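You operate a simulated robot arm through the tools that you are given. There is no shell and no other tool. Be economical: measure what you need, move in short steps, check, and stop when the job is done.

You are at the controls of a simulated two-armed robot. One attempt, no reset.

TASK
Pick up the filter box labelled "Y725" from the top of the steel table with one drawer with one hand, pass it to the other hand and put it on the low shelf of the long steel table. Set down upright: filter box.

Only the result counts: the job must be done as asked and must still hold three seconds after the hand-in. Knocking over, shifting, dropping, spilling or breaking anything else fails it.

THE ROBOT
Two 7-joint arms with three-finger grippers on one trunk, on a base that drives. Base frame: it is fixed to the floor where the robot stands at the start and does not move with it; the origin is under the middle of the robot, x ahead of it, y to its left, z up; the surface under the hand at the start is at about z = 860. Lengths are in mm, angles in degrees, forces in N, time in s.
The left shoulder is at the start at [62, 126, 1235], the right one opposite. With the tool pointing down near the work surface each hand reaches from about 360 to 820 mm from the robot's upright axis, wherever it stands, measured 20 degrees to its own side. Places, roughly: low shelf of the long steel table [600, -1700, 300]. Payload 2.94 kg a hand.
Tool frame (each hand has its own): the origin (TCP) lies between the finger pads and is the grasp point; the fingertips stand 30 mm ahead of it; z points along the fingers, y is the line along which they close. The gripper opens to 128 mm. The gripper's body begins 93 mm behind the TCP.
Orientation is told as [roll, pitch, yaw] about the base's x, y, z axes, in that order, counted from this pose: with the fingers straight down and closing along the base's y, the tool's x points along the base's -x, its y along +y and its z along -z.

THE INTERFACE
- The arms move only by the tool step_arm. It takes "left_moves", "right_moves" or both (then of equal length, played together; a hand with none holds still); each is a list that holds one entry, the list of rows, each a list of 7 numbers: the shift along the base's x, y, z in cm, then the turn, a rotation vector about the base's x, y, z in degrees, then the finger opening in cm, from 0 to 12.8. In form: [[[tx, ty, tz, wx, wy, wz, jaw], ...]]. A call has 1 to 8 rows; each row shifts and turns the commanded pose from where the row before left it. A row lasts 0.2 s, in which the tool goes at most 50 mm and 8.6 degrees; a call with a longer step from one row to the next is refused whole, and so is a gripper value outside its range. A pose out of reach is approached as far as the arm can. The call stops where the force on the tool passes 40 N (or 10 N more than at its start, if that is more) or the arm is blocked; 0.2 s more then pass. The fingers move at their own pace and stop on an object; they squeeze with about 26 N. The grip force told is the motor's: it shows also when the fingers shut on nothing. Time passes only in rows, and 0.2 s behind the last, so rows that do not move let the fingers close. The reply holds the time, the measured pose of the TCP, the force on the tool along the base axes, the opening and the grip force, in the units named above and with some noise, with the torque about the TCP (base axes, N m) and any sound that the robot's microphone picked up, and new pictures: "show" is both (left out), scene, wrist or none (wrist: the cameras of the hands that moved).
- Cameras (640 x 400 px; columns grow to the right, rows downward): "scene" is now at [154.1, 42.2, 1377.8]; the picture's right is [0.57, -0.82, 0.00], its down [-0.65, -0.45, -0.61] and it looks along [0.50, 0.35, -0.79] (base axes); focal length 227 px, centre (320, 200). "left" rides on the left gripper at [69, 15, -120] in its tool frame; the picture's right is [-0.21, 0.98, 0.00], its down [-0.82, -0.18, -0.54] and it looks along [-0.53, -0.12, 0.84] (tool axes); focal length 251 px, centre (320, 200). "right" rides on the right gripper at [69, -15, -120] in its tool frame; the picture's right is [0.21, 0.98, 0.00], its down [-0.82, 0.18, -0.54] and it looks along [-0.53, 0.12, 0.84] (tool axes); focal length 251 px, centre (320, 200). There is no depth. A picture from a camera that has moved, and an enlarged one, comes with that camera's place and axes in the base frame and with its lens.
- raise_lower(by): slides the trunk up (or, below 0, down) by that many mm; the arms and the scene camera ride with it, the base frame stays. It gives what a move gives, with no picture.
- base_move(legs): drives the robot by 1 to 6 legs, each [ahead, left, turn to the left] in mm, mm and degrees, along the robot's own axes; the way and the turn of a leg run together, so that a leg with both is an arc; at most 1500 mm and 180 degrees a leg. The arms and the cameras ride along, it lands a little off, and it stops where it bumps. It gives what a move gives, and a new picture of the scene camera.
- pan_tilt(pan, tilt): turns the head with the scene camera to pan (to the left, within 80 degrees either way) and tilt (down, from -29 to 69), counted from straight ahead of the robot. It gives what a move gives, and a new picture of the scene camera.
- close_up(camera, box): a new picture of the part [left, top, right, bottom] of that camera's present view, enlarged. It takes no simulated time.
- hand_in(): hands the job in; it is judged then, once.

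Go step by step. Nothing tells you exact positions but the pictures and the camera data: compare them with the known pose of the tool, close in by small moves and look again before you grip or let go. The budget is 120 turns and 260 pictures, counting those below and the enlarged ones. Unless the task says otherwise, let go and move clear before handing in, and close with one line.

The tools are called after ">>>" by a JSON object that holds its "fn" and its "kwargs". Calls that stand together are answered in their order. step_arm: Moves the arms, as the interface text tells. Its arguments: {"type":"object","properties":{"left_moves":{"type":"array"},"right_moves":{"type":"array"},"show":{"type":"string","enum":["both","scene","wrist","none"]}},"required":[]} The other tools are called the same way: raise_lower (by) slides the trunk up or down; base_move (legs) drives the base; pan_tilt (pan, tilt) turns the head that bears the scene camera; close_up (camera, box) takes an enlarged picture of a part of a camera's view; hand_in () hands the job in.

At the start:

```text
t: 0.0
left_tcp_pos: [467.6, 488.3, 1102.1]
left_tool_rot: [-0.1, 0.0, 0.0]
left_wrist_force: [-0.8, -0.1, -0.3]
left_moment: [0.01, -0.03, 0.03]
left_finger_gap: 128.3
left_grip_force: 0.0
right_tcp_pos: [484.2, 64.3, 1072.7]
right_tool_rot: [0.0, 0.0, 0.0]
right_wrist_force: [-0.1, -0.8, -0.8]
right_moment: [0.0, 0.03, 0.02]
right_finger_gap: 127.7
right_grip_force: 0.0
trunk travel left (down, up): [-450.0, 97.0]
robot x, y, heading: [-0.2, -1.0, -0.2]
head pan, tilt: [34.6, 52.2]
```

scene: 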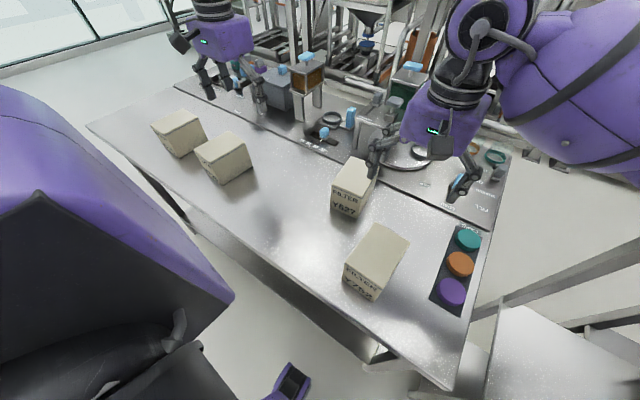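
right: 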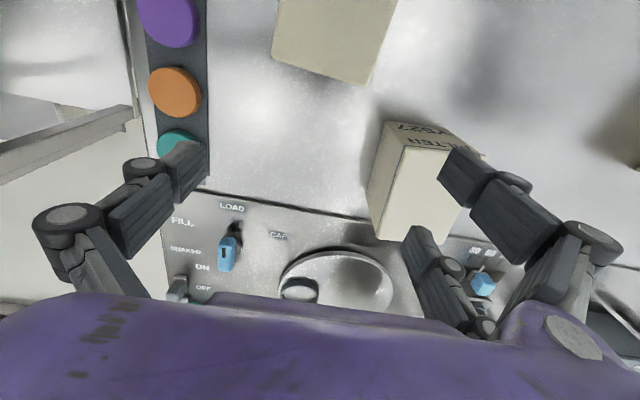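
left: 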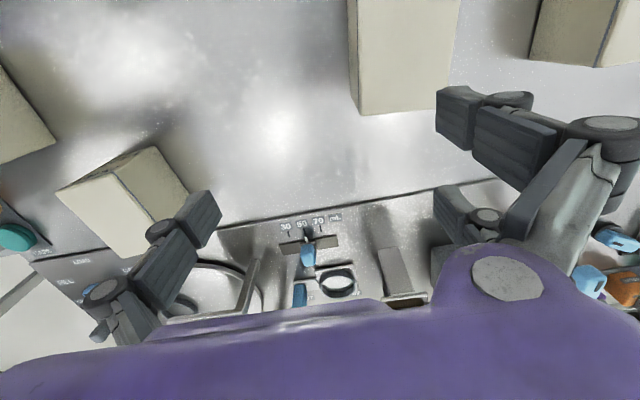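

I see four filter boxes on the table in front; I need to read the labels before choosing one.

>>> {"fn": "close_up", "kwargs": {"camera": "scene", "box": [310, 140, 430, 310]}}

>>> {"fn": "close_up", "kwargs": {"camera": "scene", "box": [140, 90, 270, 200]}}

>>> {"fn": "pan_tilt", "kwargs": {"pan": -60, "tilt": 35}}

```text
2.35 times, centred on (370, 225) of scene
camera zoom: at [154.1, 42.2, 1377.8], right [0.57, -0.82, 0.0], down [-0.65, -0.45, -0.61], along [0.5, 0.35, -0.79], focal length 534 px, centre (202, 141)
```

zoom: 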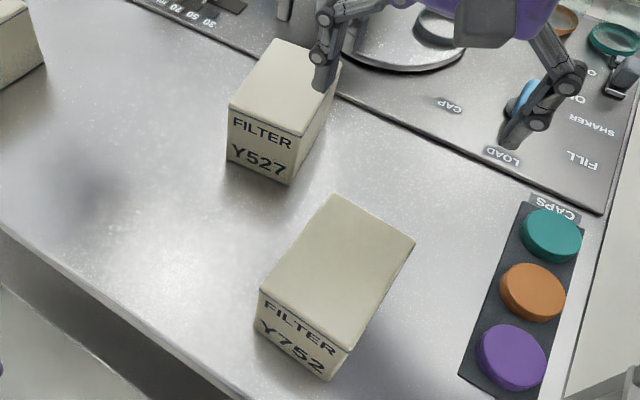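

```text
3.64 times, centred on (205, 145) of scene
camera zoom: at [154.1, 42.2, 1377.8], right [0.57, -0.82, 0.0], down [-0.65, -0.45, -0.61], along [0.5, 0.35, -0.79], focal length 826 px, centre (738, 400)
```

zoom: 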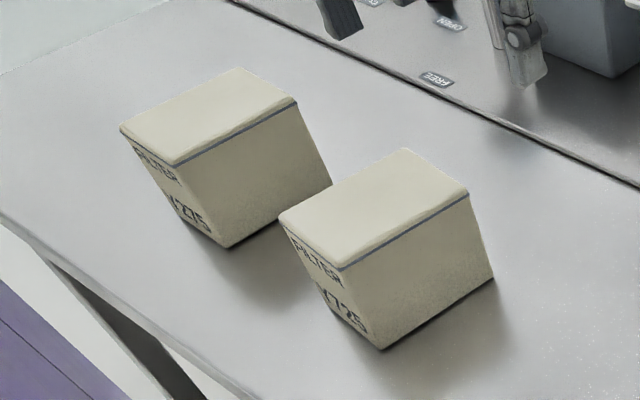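

```text
t: 1.7
left_tcp_pos: [468.5, 489.4, 1102.9]
left_tool_rot: [0.0, 0.0, -0.1]
left_wrist_force: [-0.3, 0.3, 0.7]
left_moment: [0.03, -0.02, -0.03]
left_finger_gap: 127.8
left_grip_force: 0.2
right_tcp_pos: [483.1, 63.0, 1072.3]
right_tool_rot: [0.0, 0.1, 0.0]
right_wrist_force: [-0.6, 0.2, -0.1]
right_moment: [-0.01, 0.0, -0.03]
right_finger_gap: 128.2
right_grip_force: 0.0
trunk travel left (down, up): [-450.0, 97.0]
robot x, y, heading: [-0.8, 0.2, -0.0]
head pan, tilt: [-60.0, 35.0]
camera scene: at [136.5, -76.6, 1402.4], right [-0.87, -0.5, 0.0], down [-0.29, 0.5, -0.82], along [0.41, -0.71, -0.57], focal length 227 px, centre (320, 200)
```

scene: 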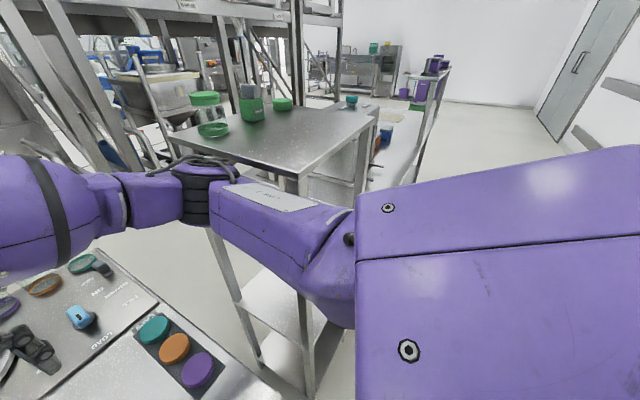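

The right pair's labels are Y527 and Y752; the left pair read something like Y225/Y725/Y275. I'll draw the left hand back so its camera sees their front faces.

>>> {"fn": "step_arm", "kwargs": {"left_moves": [[[-4, 2, 0, 0, 0, 0, 12.8], [-4, 2, 0, 0, 0, 0, 12.8], [-4, 2, 0, 0, 0, 0, 12.8], [-4, 2, 0, 0, 0, 0, 12.8], [-4, 2, 0, 0, 0, 0, 12.8], [-4, 2, 0, 0, 0, 0, 12.8]]], "show": "wrist"}}

>>> {"fn": "pan_tilt", "kwargs": {"pan": 60, "tilt": 45}}

```text
t: 3.1
left_tcp_pos: [239.6, 602.3, 1100.9]
left_tool_rot: [-0.1, 0.2, 0.2]
left_wrist_force: [-0.6, -0.1, -0.4]
left_moment: [0.0, -0.02, 0.02]
left_finger_gap: 127.9
left_grip_force: 0.1
left hand out of reach, approached as far as the arm can: row 6
right_tcp_pos: [481.8, 66.2, 1072.5]
right_tool_rot: [-0.1, -0.1, -0.1]
right_wrist_force: [-0.4, 1.4, -0.1]
right_moment: [-0.01, -0.03, -0.01]
right_finger_gap: 127.8
right_grip_force: 0.0
trunk travel left (down, up): [-450.0, 97.0]
robot x, y, heading: [-3.0, 0.2, 0.1]
head pan, tilt: [-60.0, 35.0]
camera left: at [171.0, 617.3, 1220.7], right [0.21, 0.98, 0.0], down [0.82, -0.18, 0.54], along [0.53, -0.12, -0.84], focal length 251 px, centre (320, 200)
```

left: 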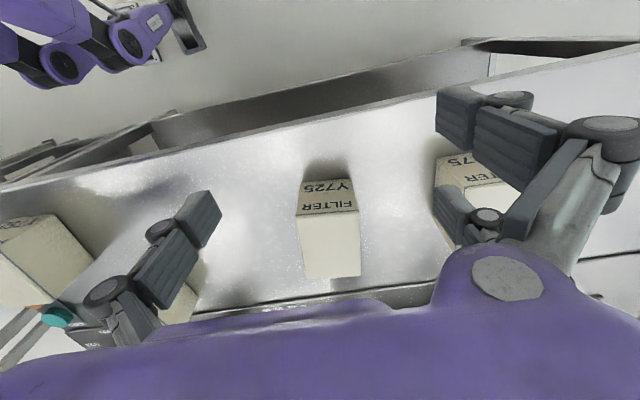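

```text
t: 5.1
left_tcp_pos: [241.3, 600.2, 1101.4]
left_tool_rot: [0.1, 0.4, 0.1]
left_wrist_force: [0.1, -0.1, -0.1]
left_moment: [0.0, 0.0, -0.01]
left_finger_gap: 128.1
left_grip_force: 0.2
right_tcp_pos: [483.8, 63.9, 1071.8]
right_tool_rot: [0.1, 0.0, 0.0]
right_wrist_force: [-0.4, 0.7, -0.7]
right_moment: [0.0, -0.02, -0.01]
right_finger_gap: 128.0
right_grip_force: 0.0
trunk travel left (down, up): [-450.0, 97.0]
robot x, y, heading: [1.4, -1.9, -0.1]
head pan, tilt: [60.0, 45.0]
camera scene: at [133.1, 70.0, 1387.6], right [0.87, -0.5, 0.0], down [-0.35, -0.61, -0.71], along [0.35, 0.61, -0.71], focal length 227 px, centre (320, 200)
```

scene: 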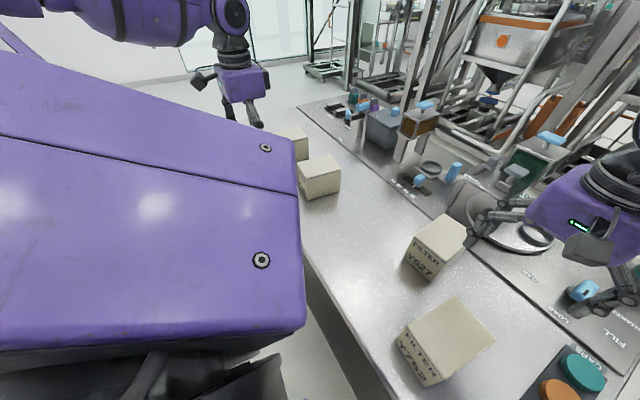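

The inner one of the left pair appears to be Y725; I confirm with a close-up.

>>> {"fn": "close_up", "kwargs": {"camera": "left", "box": [270, 150, 390, 300]}}

>>> {"fn": "close_up", "kwargs": {"camera": "left", "box": [420, 120, 540, 260]}}

```text
2.67 times, centred on (330, 225) of left
camera zoom: at [173.0, 615.1, 1221.6], right [0.21, 0.98, 0.0], down [0.83, -0.18, 0.54], along [0.52, -0.11, -0.84], focal length 670 px, centre (293, 133)
```

zoom: 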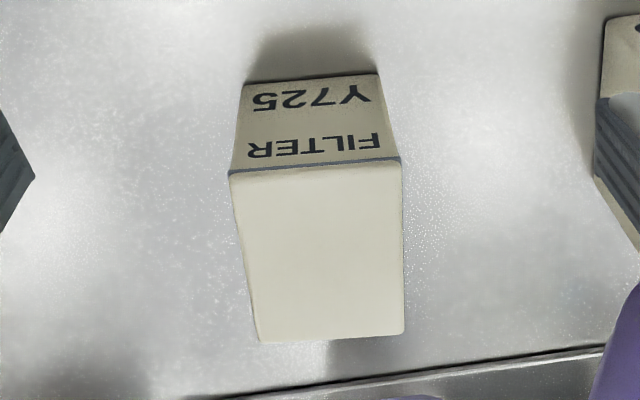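

```text
2.86 times, centred on (480, 190) of left
camera zoom: at [173.0, 615.1, 1221.6], right [0.21, 0.98, 0.0], down [0.83, -0.18, 0.54], along [0.52, -0.11, -0.84], focal length 718 px, centre (-137, 229)
```

zoom: 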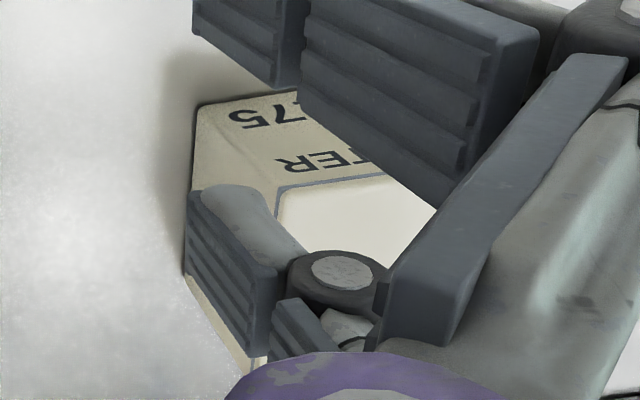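

Confirmed: Y725 is the inner box, centred near (425, 578), top about z=950, about 84 wide (y), 128 long (x), yawed about -7°. Before gripping, I'll look at the destination.

>>> {"fn": "pan_tilt", "kwargs": {"pan": -80, "tilt": 15}}

>>> {"fn": "pan_tilt", "kwargs": {"pan": -45, "tilt": 25}}

```text
t: 7.3
left_tcp_pos: [242.2, 600.3, 1100.9]
left_tool_rot: [0.1, 0.5, 0.1]
left_wrist_force: [0.2, -0.5, -0.3]
left_moment: [0.01, 0.02, -0.01]
left_finger_gap: 128.1
left_grip_force: 0.0
right_tcp_pos: [483.2, 64.8, 1071.5]
right_tool_rot: [0.0, 0.0, 0.1]
right_wrist_force: [0.1, 0.4, -0.4]
right_moment: [0.01, 0.01, 0.01]
right_finger_gap: 127.7
right_grip_force: 0.1
trunk travel left (down, up): [-450.0, 97.0]
robot x, y, heading: [4.6, -3.9, 0.0]
head pan, tilt: [-80.0, 15.0]
camera scene: at [108.7, -92.4, 1434.4], right [-0.98, -0.17, 0.0], down [-0.05, 0.26, -0.97], along [0.17, -0.95, -0.26], focal length 227 px, centre (320, 200)
```

scene: 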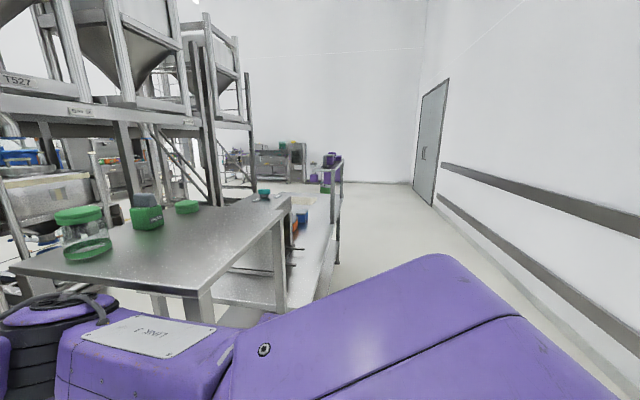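

```text
t: 8.3
left_tcp_pos: [241.5, 599.8, 1100.7]
left_tool_rot: [0.0, 0.5, 0.2]
left_wrist_force: [-0.1, 0.0, 0.7]
left_moment: [-0.04, 0.03, 0.01]
left_finger_gap: 128.0
left_grip_force: 0.0
right_tcp_pos: [484.0, 64.0, 1072.4]
right_tool_rot: [0.0, 0.0, 0.2]
right_wrist_force: [-0.4, 0.1, -0.3]
right_moment: [0.02, -0.05, -0.03]
right_finger_gap: 127.9
right_grip_force: 0.0
trunk travel left (down, up): [-450.0, 97.0]
robot x, y, heading: [1.0, -2.5, 0.1]
head pan, tilt: [-45.0, 25.0]
camera scene: at [157.5, -65.6, 1418.2], right [-0.71, -0.71, 0.0], down [-0.3, 0.3, -0.91], along [0.64, -0.64, -0.42], focal length 227 px, centre (320, 200)
```

scene: 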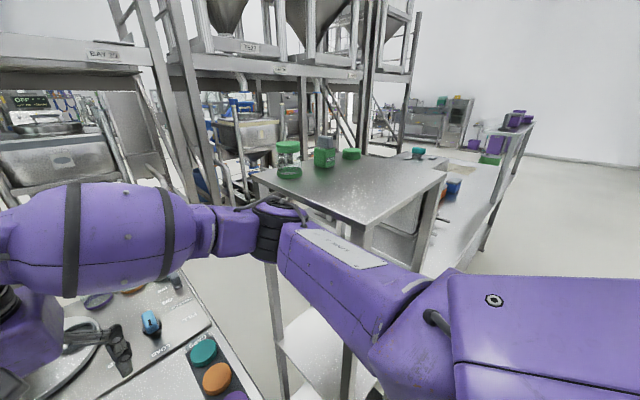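

I want a closer look at the tables to the right to identify the long table and its low shelf.

>>> {"fn": "close_up", "kwargs": {"camera": "scene", "box": [340, 80, 580, 290]}}

>>> {"fn": "close_up", "kwargs": {"camera": "scene", "box": [240, 200, 460, 400]}}

```text
1.90 times, centred on (460, 185) of scene
camera zoom: at [157.5, -65.6, 1418.2], right [-0.71, -0.71, 0.0], down [-0.3, 0.3, -0.91], along [0.64, -0.64, -0.42], focal length 433 px, centre (53, 229)
```

zoom: 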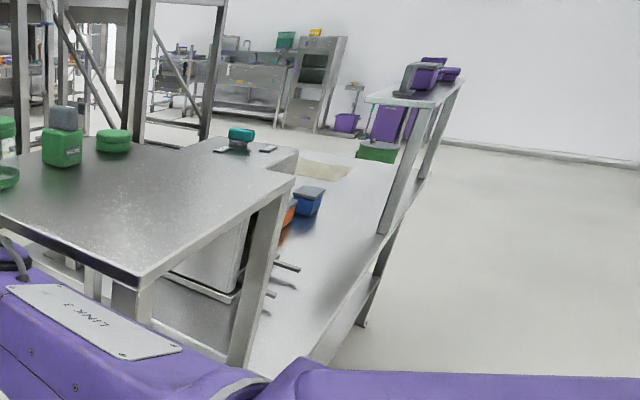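

```text
2.00 times, centred on (350, 300) of scene
camera zoom: at [157.5, -65.6, 1418.2], right [-0.71, -0.71, 0.0], down [-0.3, 0.3, -0.91], along [0.64, -0.64, -0.42], focal length 454 px, centre (260, 0)
```

zoom: 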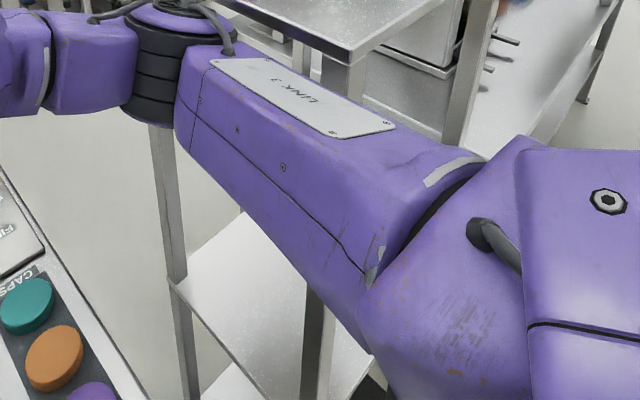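

The destination needs a closer look later from nearby. First I bring the left hand over the Y725 box, turned -7°, biased towards its far end to leave the near end for the other hand.

>>> {"fn": "step_arm", "kwargs": {"left_moves": [[[4, -0.5, 0, 0, 0, -1.4, 12.8], [4, -0.5, 0, 0, 0, -1.4, 12.8], [4, -0.5, 0, 0, 0, -1.4, 12.8], [4, -0.5, 0, 0, 0, -1.4, 12.8], [4.3, -0.4, -2, 0, 0, -1.4, 12.8], [0, 0, -4, 0, 0, 0, 12.8], [0, 0, 0, 0, 0, 0, 12.8]]], "show": "wrist"}}

>>> {"fn": "pan_tilt", "kwargs": {"pan": 50, "tilt": 45}}

```text
t: 9.9
left_tcp_pos: [444.1, 580.7, 1040.9]
left_tool_rot: [0.0, 0.0, -7.1]
left_wrist_force: [0.3, 0.9, -0.4]
left_moment: [0.01, 0.01, 0.0]
left_finger_gap: 127.9
left_grip_force: 0.0
right_tcp_pos: [484.7, 63.3, 1072.7]
right_tool_rot: [-0.1, -0.1, -0.1]
right_wrist_force: [-0.7, 0.4, 0.1]
right_moment: [-0.03, -0.04, 0.01]
right_finger_gap: 127.9
right_grip_force: 0.0
trunk travel left (down, up): [-450.0, 97.0]
robot x, y, heading: [0.5, -3.0, 0.2]
head pan, tilt: [-45.0, 25.0]
camera left: at [376.1, 604.9, 1159.1], right [0.33, 0.94, 0.0], down [0.79, -0.28, 0.54], along [0.51, -0.18, -0.84], focal length 251 px, centre (320, 200)
```

left: 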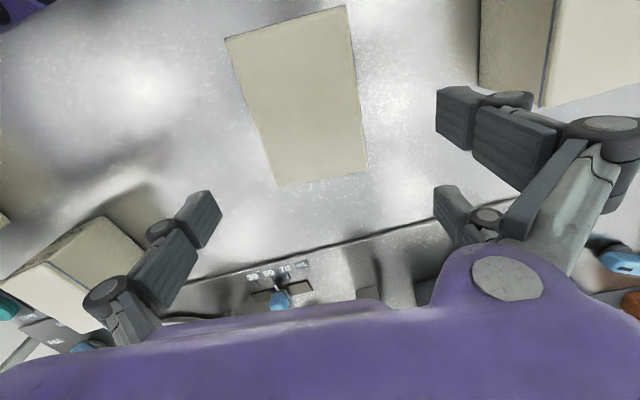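

```text
t: 11.7
left_tcp_pos: [443.4, 581.7, 1038.8]
left_tool_rot: [0.1, 0.0, -7.0]
left_wrist_force: [0.2, 0.2, 0.4]
left_moment: [-0.02, -0.05, 0.04]
left_finger_gap: 128.0
left_grip_force: 0.0
right_tcp_pos: [483.9, 64.8, 1072.2]
right_tool_rot: [0.0, 0.0, 0.0]
right_wrist_force: [0.5, 0.0, -0.1]
right_moment: [0.01, 0.02, -0.02]
right_finger_gap: 127.8
right_grip_force: 0.0
trunk travel left (down, up): [-450.0, 97.0]
robot x, y, heading: [2.3, -4.5, 0.2]
head pan, tilt: [50.0, 45.0]
camera scene: at [144.7, 61.9, 1387.6], right [0.77, -0.64, 0.0], down [-0.45, -0.54, -0.71], along [0.45, 0.54, -0.71], focal length 227 px, centre (320, 200)
```

scene: 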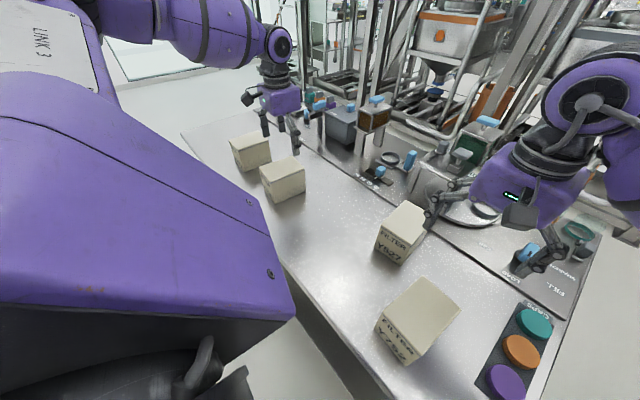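

The box centre refines to (421, 577), yaw -7°. I shift 7 mm to the right and descend around it.

>>> {"fn": "step_arm", "kwargs": {"left_moves": [[[0, -0.7, -2, 0, 0, 0, 12.8], [0, 0, -4, 0, 0, 0, 12.8], [0, 0, -4, 0, 0, 0, 12.8], [0, 0, -3.8, 0, 0, 0, 12.8], [0, 0, 0, 0, 0, 0, 12.8]]], "show": "both"}}

```text
t: 12.8
left_tcp_pos: [449.6, 572.9, 906.4]
left_tool_rot: [0.1, -0.1, -7.0]
left_wrist_force: [-0.3, -1.1, 0.5]
left_moment: [0.0, -0.02, 0.03]
left_finger_gap: 128.2
left_grip_force: 0.2
right_tcp_pos: [482.6, 64.0, 1073.1]
right_tool_rot: [-0.1, -0.1, -0.1]
right_wrist_force: [0.3, 0.1, -0.2]
right_moment: [0.03, -0.02, 0.01]
right_finger_gap: 127.9
right_grip_force: 0.0
trunk travel left (down, up): [-450.0, 97.0]
robot x, y, heading: [-3.8, 0.9, -0.0]
head pan, tilt: [50.0, 45.0]
camera scene: at [144.2, 61.4, 1387.7], right [0.77, -0.64, 0.0], down [-0.45, -0.54, -0.71], along [0.45, 0.54, -0.71], focal length 227 px, centre (320, 200)
camera left: at [380.7, 596.4, 1025.2], right [0.33, 0.94, 0.0], down [0.79, -0.28, 0.54], along [0.51, -0.18, -0.84], focal length 251 px, centre (320, 200)
```

scene: 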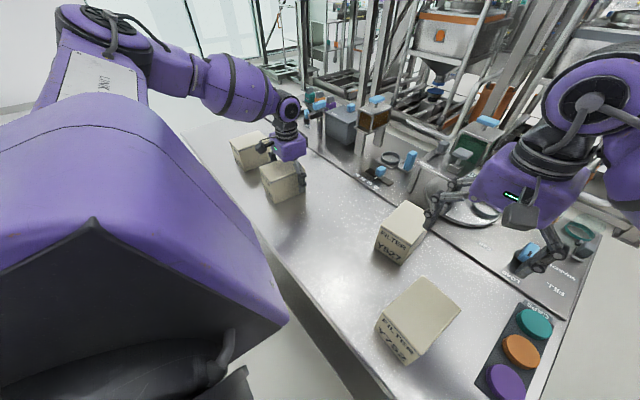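
left: 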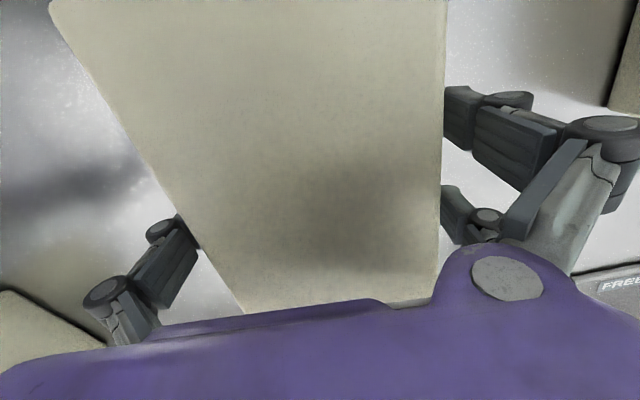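

Fingers straddle the box; closing.

>>> {"fn": "step_arm", "kwargs": {"left_moves": [[[0, 0, 0, 0, 0, 0, 9], [0, 0, 0, 0, 0, 0, 7], [0, 0, 0, 0, 0, 0, 6], [0, 0, 0, 0, 0, 0, 6]]], "show": "wrist"}}

```text
t: 13.8
left_tcp_pos: [449.7, 573.2, 905.8]
left_tool_rot: [0.1, 0.0, -7.0]
left_wrist_force: [0.1, 0.7, 0.6]
left_moment: [0.06, 0.01, -0.04]
left_finger_gap: 84.5
left_grip_force: 26.2
right_tcp_pos: [484.4, 63.4, 1071.4]
right_tool_rot: [0.1, 0.0, 0.0]
right_wrist_force: [-0.1, -0.3, 0.0]
right_moment: [0.0, 0.01, -0.02]
right_finger_gap: 128.1
right_grip_force: 0.2
trunk travel left (down, up): [-450.0, 97.0]
robot x, y, heading: [-1.2, -0.3, -0.0]
head pan, tilt: [50.0, 45.0]
camera left: at [380.9, 596.8, 1025.0], right [0.33, 0.94, 0.0], down [0.79, -0.28, 0.54], along [0.51, -0.18, -0.84], focal length 251 px, centre (320, 200)
```

left: 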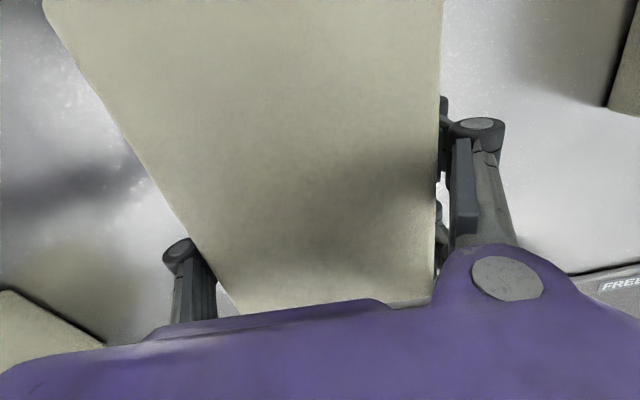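

Gripped at 84.5 mm. Lifting gently.

>>> {"fn": "step_arm", "kwargs": {"left_moves": [[[0, 0, 1, 0, 0, 0, 6], [0, 0, 2, 0, 0, 0, 6], [0, 0, 3, 0, 0, 0, 6], [0, 0, 3, 0, 0, 0, 6], [0, 0, 3, 0, 0, 0, 6], [0, 0, 3, 0, 0, 0, 6], [0, 0, 0, 0, 0, 0, 6]]], "show": "both"}}

```text
t: 15.4
left_tcp_pos: [446.2, 572.6, 1056.1]
left_tool_rot: [0.0, 0.0, -7.0]
left_wrist_force: [-0.2, 0.1, -3.2]
left_moment: [-0.04, -0.1, 0.01]
left_finger_gap: 84.4
left_grip_force: 25.8
right_tcp_pos: [484.6, 63.8, 1071.1]
right_tool_rot: [-0.1, 0.0, -0.1]
right_wrist_force: [-0.7, -0.1, 1.2]
right_moment: [-0.01, 0.0, 0.01]
right_finger_gap: 128.1
right_grip_force: 0.1
trunk travel left (down, up): [-450.0, 97.0]
robot x, y, heading: [0.1, 3.5, -0.1]
head pan, tilt: [50.0, 45.0]
camera scene: at [145.1, 62.5, 1387.5], right [0.77, -0.64, 0.0], down [-0.45, -0.54, -0.71], along [0.45, 0.54, -0.71], focal length 227 px, centre (320, 200)
camera left: at [379.2, 595.3, 1176.7], right [0.33, 0.94, 0.0], down [0.79, -0.28, 0.54], along [0.51, -0.18, -0.84], focal length 251 px, centre (320, 200)
```

scene: 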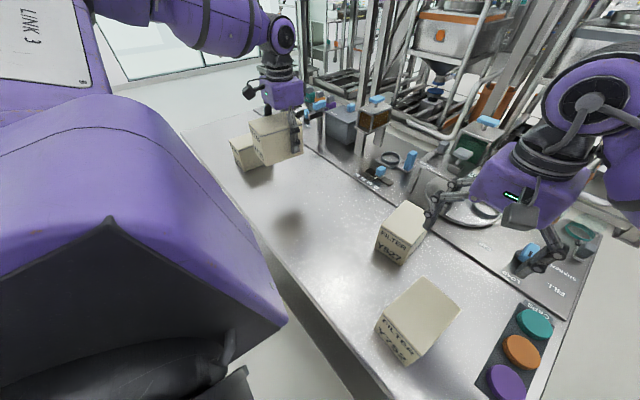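
left: 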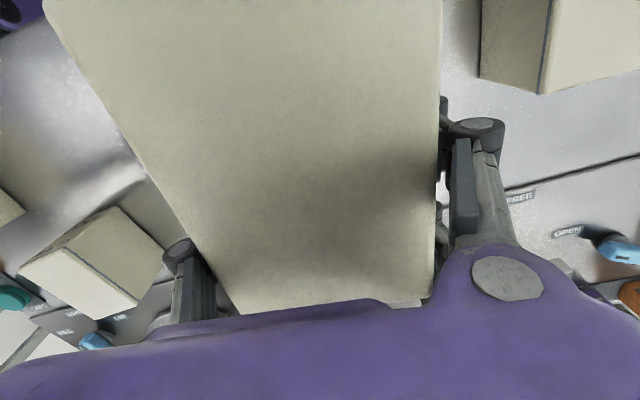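

The box holds level and weighs about 0.35 kg. I back off 350 mm and go right in steps, keeping heading, to see the long table.

>>> {"fn": "base_move", "kwargs": {"legs": [[-350, 0, 0]]}}

>>> {"fn": "pan_tilt", "kwargs": {"pan": -60, "tilt": 35}}

```text
t: 17.8
left_tcp_pos: [88.1, 573.1, 1057.0]
left_tool_rot: [-0.1, 0.0, -6.8]
left_wrist_force: [0.3, 0.6, -2.4]
left_moment: [-0.02, -0.13, -0.02]
left_finger_gap: 84.7
left_grip_force: 25.7
right_tcp_pos: [128.1, 65.5, 1072.3]
right_tool_rot: [0.0, 0.0, 0.4]
right_wrist_force: [-0.8, -0.5, 0.5]
right_moment: [0.03, 0.01, 0.02]
right_finger_gap: 127.6
right_grip_force: 0.1
trunk travel left (down, up): [-450.0, 97.0]
robot x, y, heading: [-358.5, -1.6, 0.3]
head pan, tilt: [50.0, 45.0]
camera scene: at [-211.6, 62.0, 1387.5], right [0.77, -0.64, 0.0], down [-0.45, -0.54, -0.71], along [0.45, 0.54, -0.71], focal length 227 px, centre (320, 200)
```

scene: 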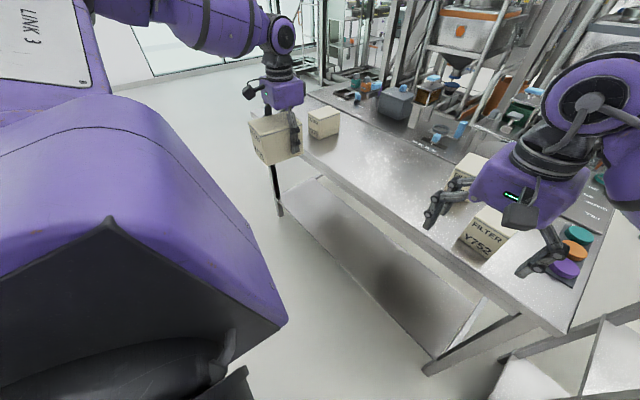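

```text
t: 19.6
left_tcp_pos: [86.8, 572.1, 1055.6]
left_tool_rot: [0.0, -0.1, -6.7]
left_wrist_force: [1.1, 0.4, -2.5]
left_moment: [0.01, -0.09, 0.01]
left_finger_gap: 84.6
left_grip_force: 26.3
right_tcp_pos: [128.6, 65.1, 1071.8]
right_tool_rot: [0.0, 0.0, 0.3]
right_wrist_force: [-0.2, -0.2, 0.2]
right_moment: [-0.04, -0.01, 0.01]
right_finger_gap: 128.0
right_grip_force: 0.0
trunk travel left (down, up): [-450.0, 97.0]
robot x, y, heading: [-355.3, 2.5, 0.1]
head pan, tilt: [-60.0, 35.0]
camera scene: at [-219.3, -76.6, 1402.4], right [-0.86, -0.51, 0.0], down [-0.29, 0.49, -0.82], along [0.41, -0.71, -0.57], focal length 227 px, centre (320, 200)
```

scene: 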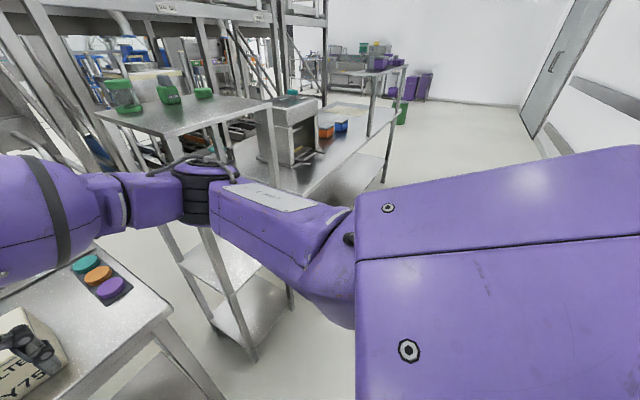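

Now it is clear: the long bench has its front edge at about x≈260, y from -770 to -2390, with a low shelf beneath. I drive sideways to the right to stand in front of it, keeping heading.

>>> {"fn": "base_move", "kwargs": {"legs": [[0, -800, 0], [0, -800, 0]]}}

>>> {"fn": "pan_tilt", "kwargs": {"pan": 0, "tilt": 50}}

```text
t: 34.0
left_tcp_pos: [99.9, -1025.6, 1057.4]
left_tool_rot: [0.0, 0.0, -6.8]
left_wrist_force: [0.8, -0.6, -2.1]
left_moment: [0.05, -0.1, -0.01]
left_finger_gap: 84.9
left_grip_force: 26.0
right_tcp_pos: [138.3, -1533.1, 1073.3]
right_tool_rot: [0.0, -0.1, 0.3]
right_wrist_force: [-0.3, 0.3, 0.1]
right_moment: [-0.01, -0.01, 0.01]
right_finger_gap: 128.0
right_grip_force: 0.0
trunk travel left (down, up): [-450.0, 97.0]
robot x, y, heading: [-345.3, -1596.1, 0.2]
head pan, tilt: [-60.0, 35.0]
camera scene: at [-207.8, -1673.7, 1402.4], right [-0.86, -0.5, 0.0], down [-0.29, 0.5, -0.82], along [0.41, -0.71, -0.57], focal length 227 px, centre (320, 200)
```

scene: 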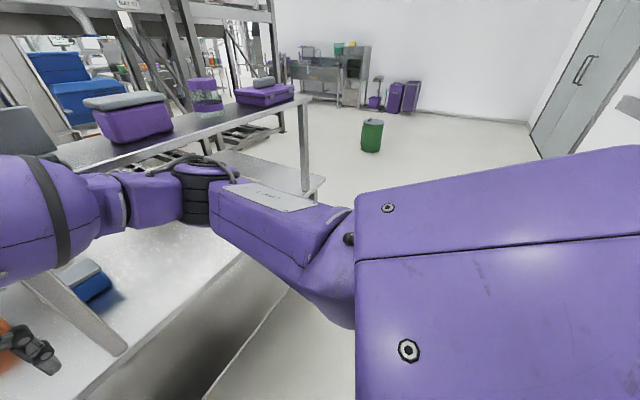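

```text
t: 35.3
left_tcp_pos: [100.5, -1025.2, 1055.6]
left_tool_rot: [-0.1, 0.0, -6.9]
left_wrist_force: [-0.6, 0.2, -2.6]
left_moment: [-0.04, -0.1, -0.01]
left_finger_gap: 84.6
left_grip_force: 26.2
right_tcp_pos: [139.8, -1532.1, 1071.6]
right_tool_rot: [-0.1, 0.0, 0.2]
right_wrist_force: [0.4, -0.7, -0.8]
right_moment: [0.01, 0.02, 0.0]
right_finger_gap: 128.2
right_grip_force: 0.1
trunk travel left (down, up): [-450.0, 97.0]
robot x, y, heading: [-343.7, -1597.3, -0.1]
head pan, tilt: [0.0, 50.0]
camera scene: at [-175.1, -1597.4, 1380.7], right [0.0, -1.0, 0.0], down [-0.77, 0.0, -0.64], along [0.64, 0.0, -0.77], focal length 227 px, centre (320, 200)
```

scene: 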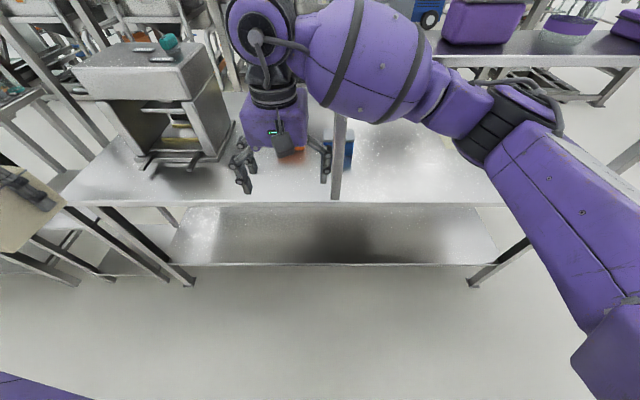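

The shelf is empty, with front edge at x≈306, spanning y -895 to -2474. I back up to clear the overshelf, then set both hands for the handover: left carrying the box vertically toward the middle, right pitched 50° to point forward-down.

>>> {"fn": "base_move", "kwargs": {"legs": [[-220, 0, 0]]}}

>>> {"fn": "step_arm", "kwargs": {"left_moves": [[[2, -4.2, 1, 0, 0, 1, 6], [2, -4.2, 1, 0, 0, 1, 6], [2, -4.2, 1, 0, 0, 1, 6], [2, -4.2, 1, 0, 0, 1, 6], [2, -4.2, 1, 0, 0, 1, 6], [2, -4.2, 1, 0, 0, 1, 6], [2, -4.2, 1, 0, 0, 0.8, 6], [0, 0, 0, 0, 0, 0, 6]]], "right_moves": [[[-1.2, -3.6, 0.6, 0, -7.2, 0, 12.8], [-1.2, -3.6, 0.6, 0, -7.2, 0, 12.8], [-1.2, -3.6, 0.6, 0, -7.2, 0, 12.8], [-1.2, -3.6, 0.6, 0, -7.2, 0, 12.8], [-1.2, -3.6, 0.6, 0, -7.2, 0, 12.8], [-1.2, -3.6, 0.6, 0, -7.2, 0, 12.8], [-1.2, -3.6, 0.6, 0, -7.2, 0, 12.8], [0, 0, 0, 0, 0, 0, 12.8]]], "show": "both"}}

```text
t: 37.0
left_tcp_pos: [-122.5, -1024.8, 1056.9]
left_tool_rot: [0.0, 0.0, -6.7]
left_wrist_force: [-0.1, -0.2, -2.0]
left_moment: [-0.03, -0.05, 0.03]
left_finger_gap: 84.5
left_grip_force: 25.5
right_tcp_pos: [-81.0, -1531.0, 1072.2]
right_tool_rot: [0.0, 0.0, 0.4]
right_wrist_force: [0.2, 0.4, 0.7]
right_moment: [-0.01, 0.01, 0.01]
right_finger_gap: 128.1
right_grip_force: 0.0
trunk travel left (down, up): [-450.0, 97.0]
robot x, y, heading: [-564.9, -1598.5, 0.4]
head pan, tilt: [0.0, 50.0]
camera scene: at [-395.6, -1597.9, 1380.6], right [0.01, -1.0, 0.0], down [-0.77, 0.0, -0.64], along [0.64, 0.0, -0.77], focal length 227 px, centre (320, 200)
```

scene: 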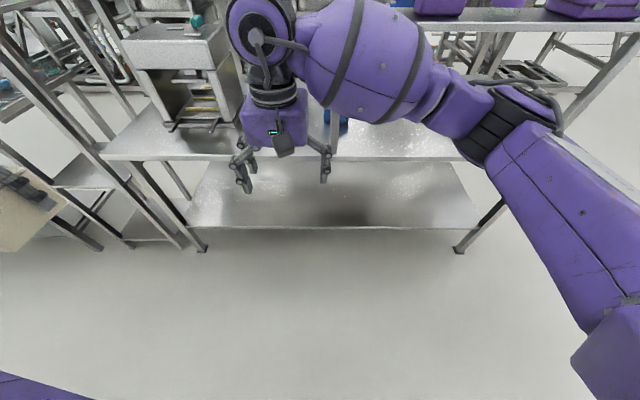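

```text
t: 38.8
left_tcp_pos: [17.7, -1314.8, 1126.6]
left_tool_rot: [0.1, 0.0, 0.3]
left_wrist_force: [-0.1, 0.4, -3.0]
left_moment: [-0.04, -0.09, 0.04]
left_finger_gap: 84.6
left_grip_force: 25.3
right_tcp_pos: [-30.9, -1792.2, 1153.3]
right_tool_rot: [-0.6, -50.4, 0.6]
right_wrist_force: [0.0, 0.0, 0.3]
right_moment: [-0.02, 0.03, 0.0]
right_finger_gap: 128.1
right_grip_force: 0.0
right hand out of reach, approached as far as the arm can: row 4, 5, 6, 7
trunk travel left (down, up): [-450.0, 97.0]
robot x, y, heading: [-565.8, -1598.5, 0.4]
head pan, tilt: [0.0, 50.0]
camera scene: at [-396.6, -1596.3, 1380.8], right [0.01, -1.0, 0.0], down [-0.77, -0.01, -0.64], along [0.64, 0.0, -0.77], focal length 227 px, centre (320, 200)
camera right: at [-165.5, -1808.8, 1177.6], right [-0.14, 0.98, -0.17], down [0.11, 0.19, 0.98], along [0.98, 0.12, -0.13], focal length 251 px, centre (320, 200)
camera left: at [-52.6, -1299.4, 1246.5], right [0.21, 0.98, 0.0], down [0.82, -0.18, 0.54], along [0.53, -0.11, -0.84], focal length 251 px, centre (320, 200)
```

scene: 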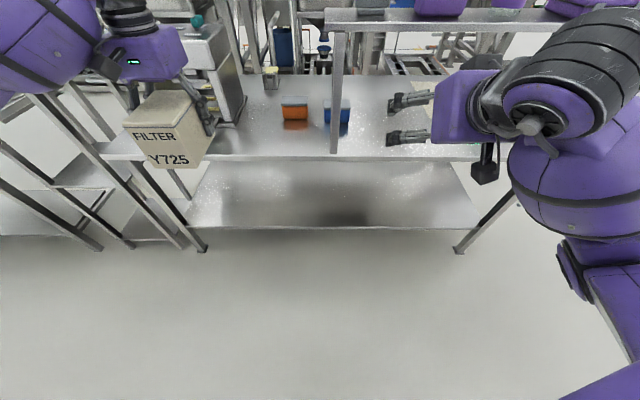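
right: 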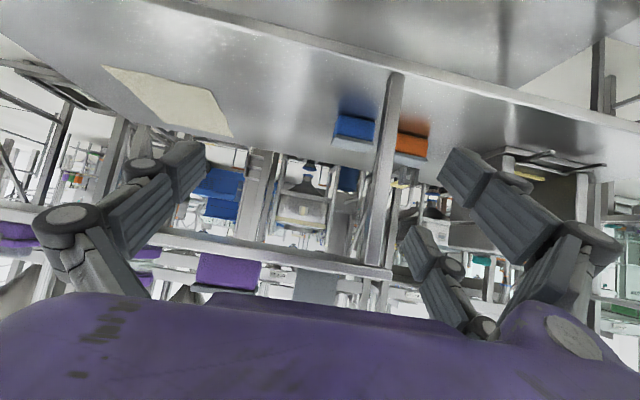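
left: 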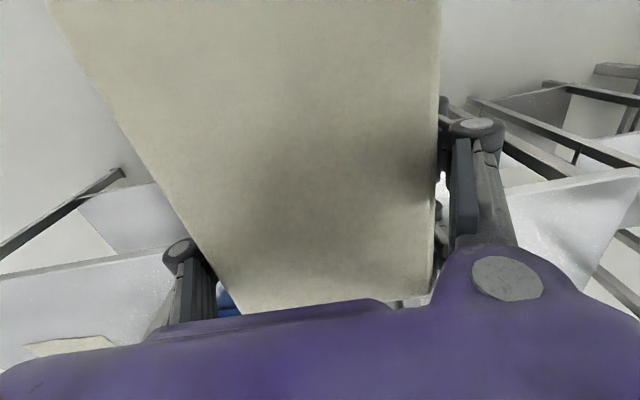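

Both are in place roughly. Box is level, label toward me. Now left goes to the mid-line and right goes slightly forward, still clear, to check the commanded pose.

>>> {"fn": "step_arm", "kwargs": {"left_moves": [[[0.8, -4, 0, 0, 0, 0, 6], [0.8, -4, 0, 0, 0, 0, 6], [0.8, -4, 0, 0, 0, 0, 6], [0.8, -4, 0, 0, 0, 0, 6], [0.8, -4, 0, 0, 0, 0, 6], [0, 0, 0, 0, 0, 0, 6]]], "right_moves": [[[0, 0, 0, 0, 0, 0, 12.8], [0, 0, 0, 0, 0, 0, 12.8], [0, 0, 0, 0, 0, 0, 12.8], [0, 0, 0, 0, 0, 0, 12.8], [0, 0, 0, 0, 0, 0, 12.8], [0, 0, 0, 0, 0, 0, 12.8]]], "show": "scene"}}

```text
t: 40.2
left_tcp_pos: [57.4, -1516.5, 1123.6]
left_tool_rot: [0.1, 0.1, 0.2]
left_wrist_force: [-1.0, -0.2, -3.3]
left_moment: [-0.03, -0.1, -0.02]
left_finger_gap: 84.7
left_grip_force: 26.1
right_tcp_pos: [-28.4, -1791.5, 1154.2]
right_tool_rot: [-0.5, -50.3, 0.6]
right_wrist_force: [0.3, -0.2, 0.8]
right_moment: [-0.03, 0.02, -0.02]
right_finger_gap: 128.2
right_grip_force: 0.1
trunk travel left (down, up): [-450.0, 97.0]
robot x, y, heading: [-566.4, -1599.4, 0.6]
head pan, tilt: [0.0, 50.0]
camera scene: at [-396.2, -1597.1, 1380.7], right [0.01, -1.0, 0.0], down [-0.77, -0.01, -0.64], along [0.64, 0.0, -0.77], focal length 227 px, centre (320, 200)
```

scene: 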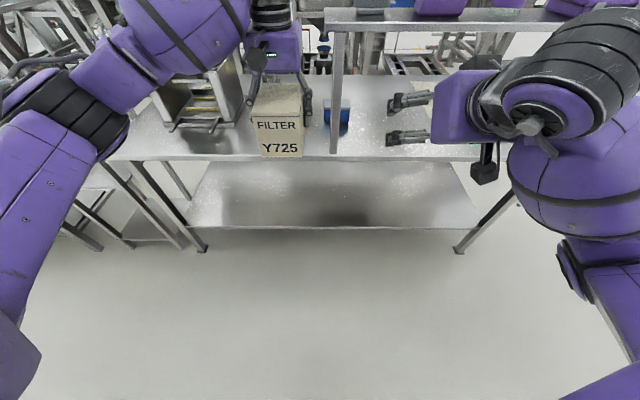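

Box is now centred at about y=-1516. I push left 60 mm farther forward to give the right hand room, and start bringing the right hand across behind the box.

>>> {"fn": "step_arm", "kwargs": {"left_moves": [[[2, 0, 0, 0, 0, 0, 6], [2, 0, 0, 0, 0, 0, 6], [2, 0, 0, 0, 0, 0, 6], [0, 0, 0, 0, 0, 0, 6], [0, 0, 0, 0, 0, 0, 6]]], "right_moves": [[[0, 3.5, 0.8, 0, 0, 0, 12.8], [0, 3.5, 0.8, 0, 0, 0, 12.8], [0, 3.5, 0.8, 0, 0, 0, 12.8], [0, 3.5, 0.8, 0, 0, 0, 12.8], [0, 0, 0, 0, 0, 0, 12.8]]], "show": "scene"}}

```text
t: 41.4
left_tcp_pos: [117.3, -1517.3, 1127.1]
left_tool_rot: [0.0, 0.0, 0.1]
left_wrist_force: [0.2, -0.6, -3.0]
left_moment: [0.03, -0.08, -0.01]
left_finger_gap: 84.7
left_grip_force: 26.2
right_tcp_pos: [-30.3, -1653.5, 1183.4]
right_tool_rot: [-0.2, -50.4, 0.3]
right_wrist_force: [-0.5, -0.4, -0.1]
right_moment: [0.01, 0.01, 0.0]
right_finger_gap: 127.8
right_grip_force: 0.0
trunk travel left (down, up): [-450.0, 97.0]
robot x, y, heading: [-564.7, -1600.3, 0.5]
head pan, tilt: [0.0, 50.0]
camera scene: at [-395.9, -1599.4, 1380.6], right [0.01, -1.0, 0.0], down [-0.77, 0.0, -0.64], along [0.64, 0.0, -0.77], focal length 227 px, centre (320, 200)
```

scene: 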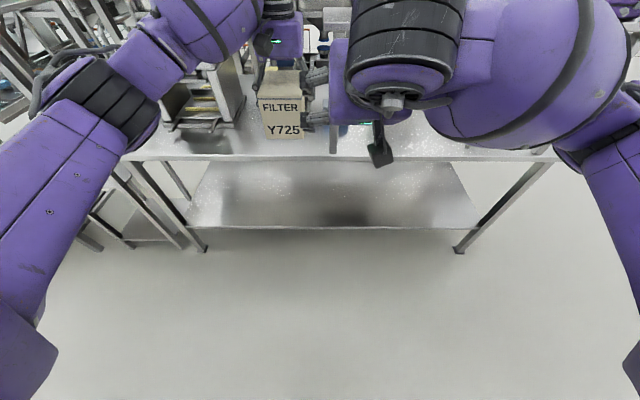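

Tracking is exact. I bring the right hand onto the box's line, still behind it.

>>> {"fn": "step_arm", "kwargs": {"right_moves": [[[0, 3.5, 0.2, 0, 0, 0, 12.8], [0, 3.5, 0.2, 0, 0, 0, 12.8], [0, 3.5, 0.1, 0, 0, 0, 12.8], [0.3, 3.1, 0, 0, 0, 0, 12.8], [0, 0, 0, 0, 0, 0, 12.8]]], "show": "both"}}

```text
t: 42.6
left_tcp_pos: [116.9, -1518.7, 1125.8]
left_tool_rot: [-0.1, 0.0, 0.2]
left_wrist_force: [0.3, -0.4, -2.1]
left_moment: [0.03, -0.1, 0.0]
left_finger_gap: 84.5
left_grip_force: 26.2
right_tcp_pos: [-24.9, -1518.1, 1192.9]
right_tool_rot: [-0.3, -50.5, 0.6]
right_wrist_force: [0.3, 0.1, -0.5]
right_moment: [0.0, 0.01, 0.01]
right_finger_gap: 127.9
right_grip_force: 0.1
trunk travel left (down, up): [-450.0, 97.0]
robot x, y, heading: [-569.9, -1598.1, 0.2]
head pan, tilt: [0.0, 50.0]
camera scene: at [-395.9, -1599.2, 1380.6], right [0.01, -1.0, 0.0], down [-0.77, 0.0, -0.64], along [0.64, 0.0, -0.77], focal length 227 px, centre (320, 200)
camera right: at [-160.9, -1536.0, 1217.2], right [-0.14, 0.98, -0.17], down [0.11, 0.18, 0.98], along [0.98, 0.12, -0.13], focal length 251 px, centre (320, 200)
```

scene: 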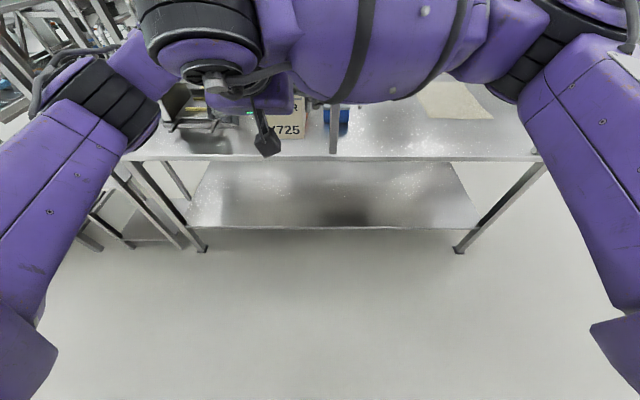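
right: 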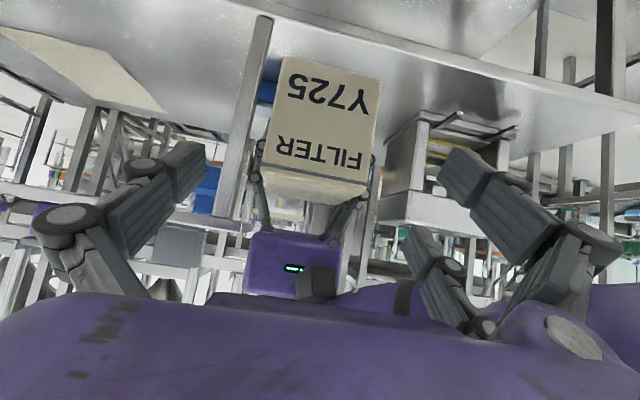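

The box sits centred between the right fingers. I advance along the tool axis in small steps.

>>> {"fn": "step_arm", "kwargs": {"right_moves": [[[1.8, 0, -1.6, 0, 0, 0, 12.8], [1.8, 0, -1.6, 0, 0, 0, 12.8], [1.8, 0, -1.6, 0, 0, 0, 12.8], [0, 0, 0, 0, 0, 0, 12.8]]], "show": "both"}}

```text
t: 43.6
left_tcp_pos: [116.8, -1518.0, 1127.1]
left_tool_rot: [0.0, 0.0, 0.3]
left_wrist_force: [-0.4, -0.7, -0.8]
left_moment: [-0.01, -0.07, -0.01]
left_finger_gap: 84.7
left_grip_force: 25.8
right_tcp_pos: [28.7, -1516.7, 1145.0]
right_tool_rot: [-0.5, -50.4, 0.5]
right_wrist_force: [-0.7, 0.3, -0.3]
right_moment: [-0.02, 0.02, -0.01]
right_finger_gap: 128.2
right_grip_force: 0.0
trunk travel left (down, up): [-450.0, 97.0]
robot x, y, heading: [-566.5, -1597.0, 0.5]
head pan, tilt: [0.0, 50.0]
camera scene: at [-396.2, -1598.2, 1380.7], right [0.01, -1.0, 0.0], down [-0.77, 0.0, -0.64], along [0.64, 0.0, -0.77], focal length 227 px, centre (320, 200)
camera right: at [-108.0, -1533.8, 1168.7], right [-0.14, 0.98, -0.17], down [0.11, 0.19, 0.98], along [0.98, 0.12, -0.13], focal length 251 px, centre (320, 200)
```

scene: 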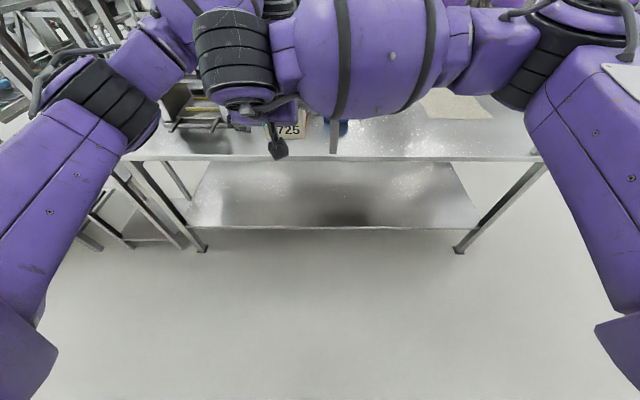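
right: 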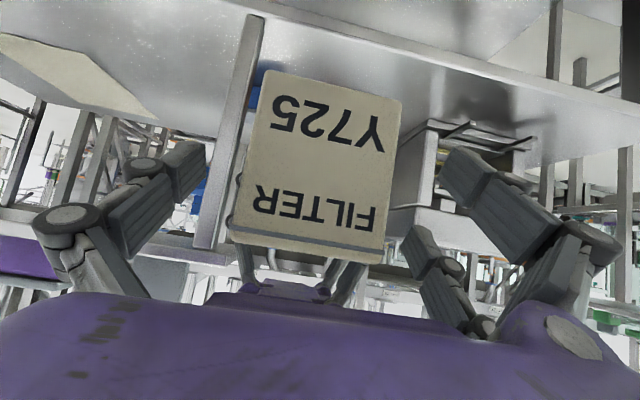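

>>> {"fn": "step_arm", "kwargs": {"right_moves": [[[1.0, -0.1, -0.9, 0, 0, 0, 12.8], [1.0, 0, -0.9, 0, 0, 0, 12.8], [0, 0, 0, 0, 0, 0, 12.8]]], "show": "both"}}

```text
t: 44.4
left_tcp_pos: [117.3, -1516.5, 1126.7]
left_tool_rot: [0.0, 0.2, 0.1]
left_wrist_force: [-0.2, -0.5, -1.9]
left_moment: [0.02, -0.08, 0.0]
left_finger_gap: 84.9
left_grip_force: 25.7
right_tcp_pos: [47.8, -1517.6, 1125.5]
right_tool_rot: [-0.4, -50.4, 0.5]
right_wrist_force: [0.2, -0.4, -0.5]
right_moment: [-0.02, 0.03, -0.01]
right_finger_gap: 127.9
right_grip_force: 0.0
trunk travel left (down, up): [-450.0, 97.0]
robot x, y, heading: [-565.9, -1598.2, 0.3]
head pan, tilt: [0.0, 50.0]
camera scene: at [-396.1, -1598.2, 1380.7], right [0.01, -1.0, 0.0], down [-0.77, 0.0, -0.64], along [0.64, 0.0, -0.77], focal length 227 px, centre (320, 200)
camera right: at [-88.3, -1534.7, 1150.1], right [-0.14, 0.98, -0.17], down [0.11, 0.19, 0.98], along [0.98, 0.12, -0.13], focal length 251 px, centre (320, 200)
```

scene: 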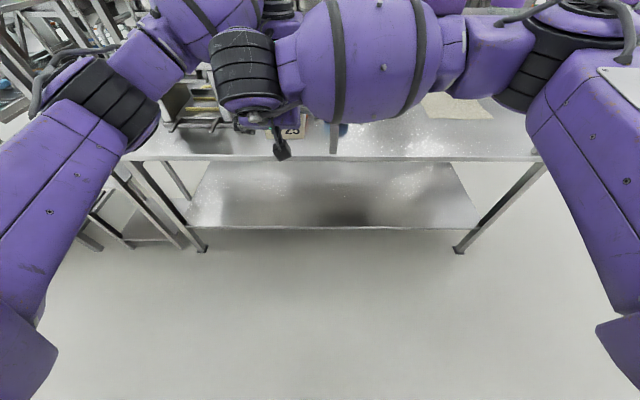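
right: 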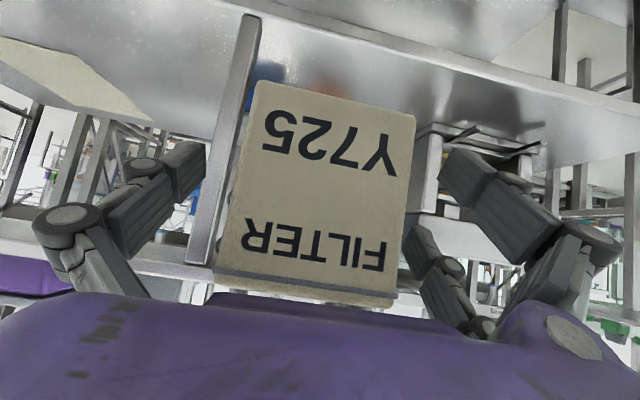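

Nothing touches. A final 7 mm in, then close the right fingers.

>>> {"fn": "step_arm", "kwargs": {"right_moves": [[[0.7, 0.1, -0.1, 0, 0, 0, 12.8], [0, 0, 0, 0, 0, 0, 10], [0, 0, 0, 0, 0, 0, 8], [0, 0, 0, 0, 0, 0, 6], [0, 0, 0, 0, 0, 0, 6], [0, 0, 0, 0, 0, 0, 6]]], "show": "both"}}

```text
t: 45.8
left_tcp_pos: [118.2, -1519.4, 1126.5]
left_tool_rot: [-0.3, -0.1, 0.1]
left_wrist_force: [16.4, -30.3, -15.4]
left_moment: [-0.07, -0.02, -0.25]
left_finger_gap: 84.4
left_grip_force: 26.4
right_tcp_pos: [53.2, -1511.3, 1125.2]
right_tool_rot: [0.2, -50.5, 0.8]
right_wrist_force: [-17.8, 31.3, 12.2]
right_moment: [-0.09, -0.77, 2.21]
right_finger_gap: 103.1
right_grip_force: 25.8
trunk travel left (down, up): [-450.0, 97.0]
robot x, y, heading: [-564.8, -1601.1, 0.4]
head pan, tilt: [0.0, 50.0]
camera scene: at [-395.9, -1598.2, 1380.6], right [0.01, -1.0, 0.0], down [-0.77, 0.0, -0.64], along [0.64, 0.0, -0.77], focal length 227 px, centre (320, 200)
camera right: at [-83.1, -1530.3, 1149.4], right [-0.15, 0.97, -0.16], down [0.1, 0.18, 0.98], along [0.98, 0.13, -0.13], focal length 251 px, centre (320, 200)
```

scene: 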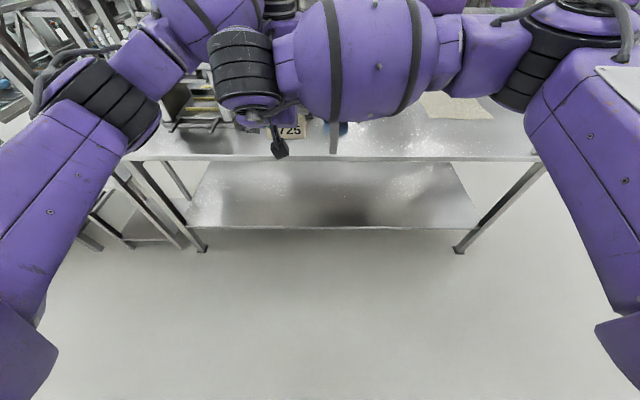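
right: 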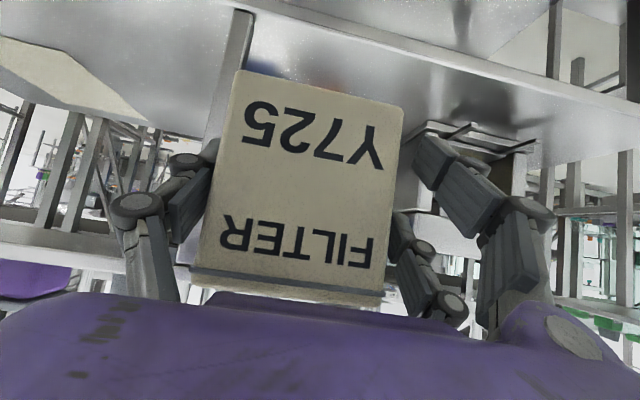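

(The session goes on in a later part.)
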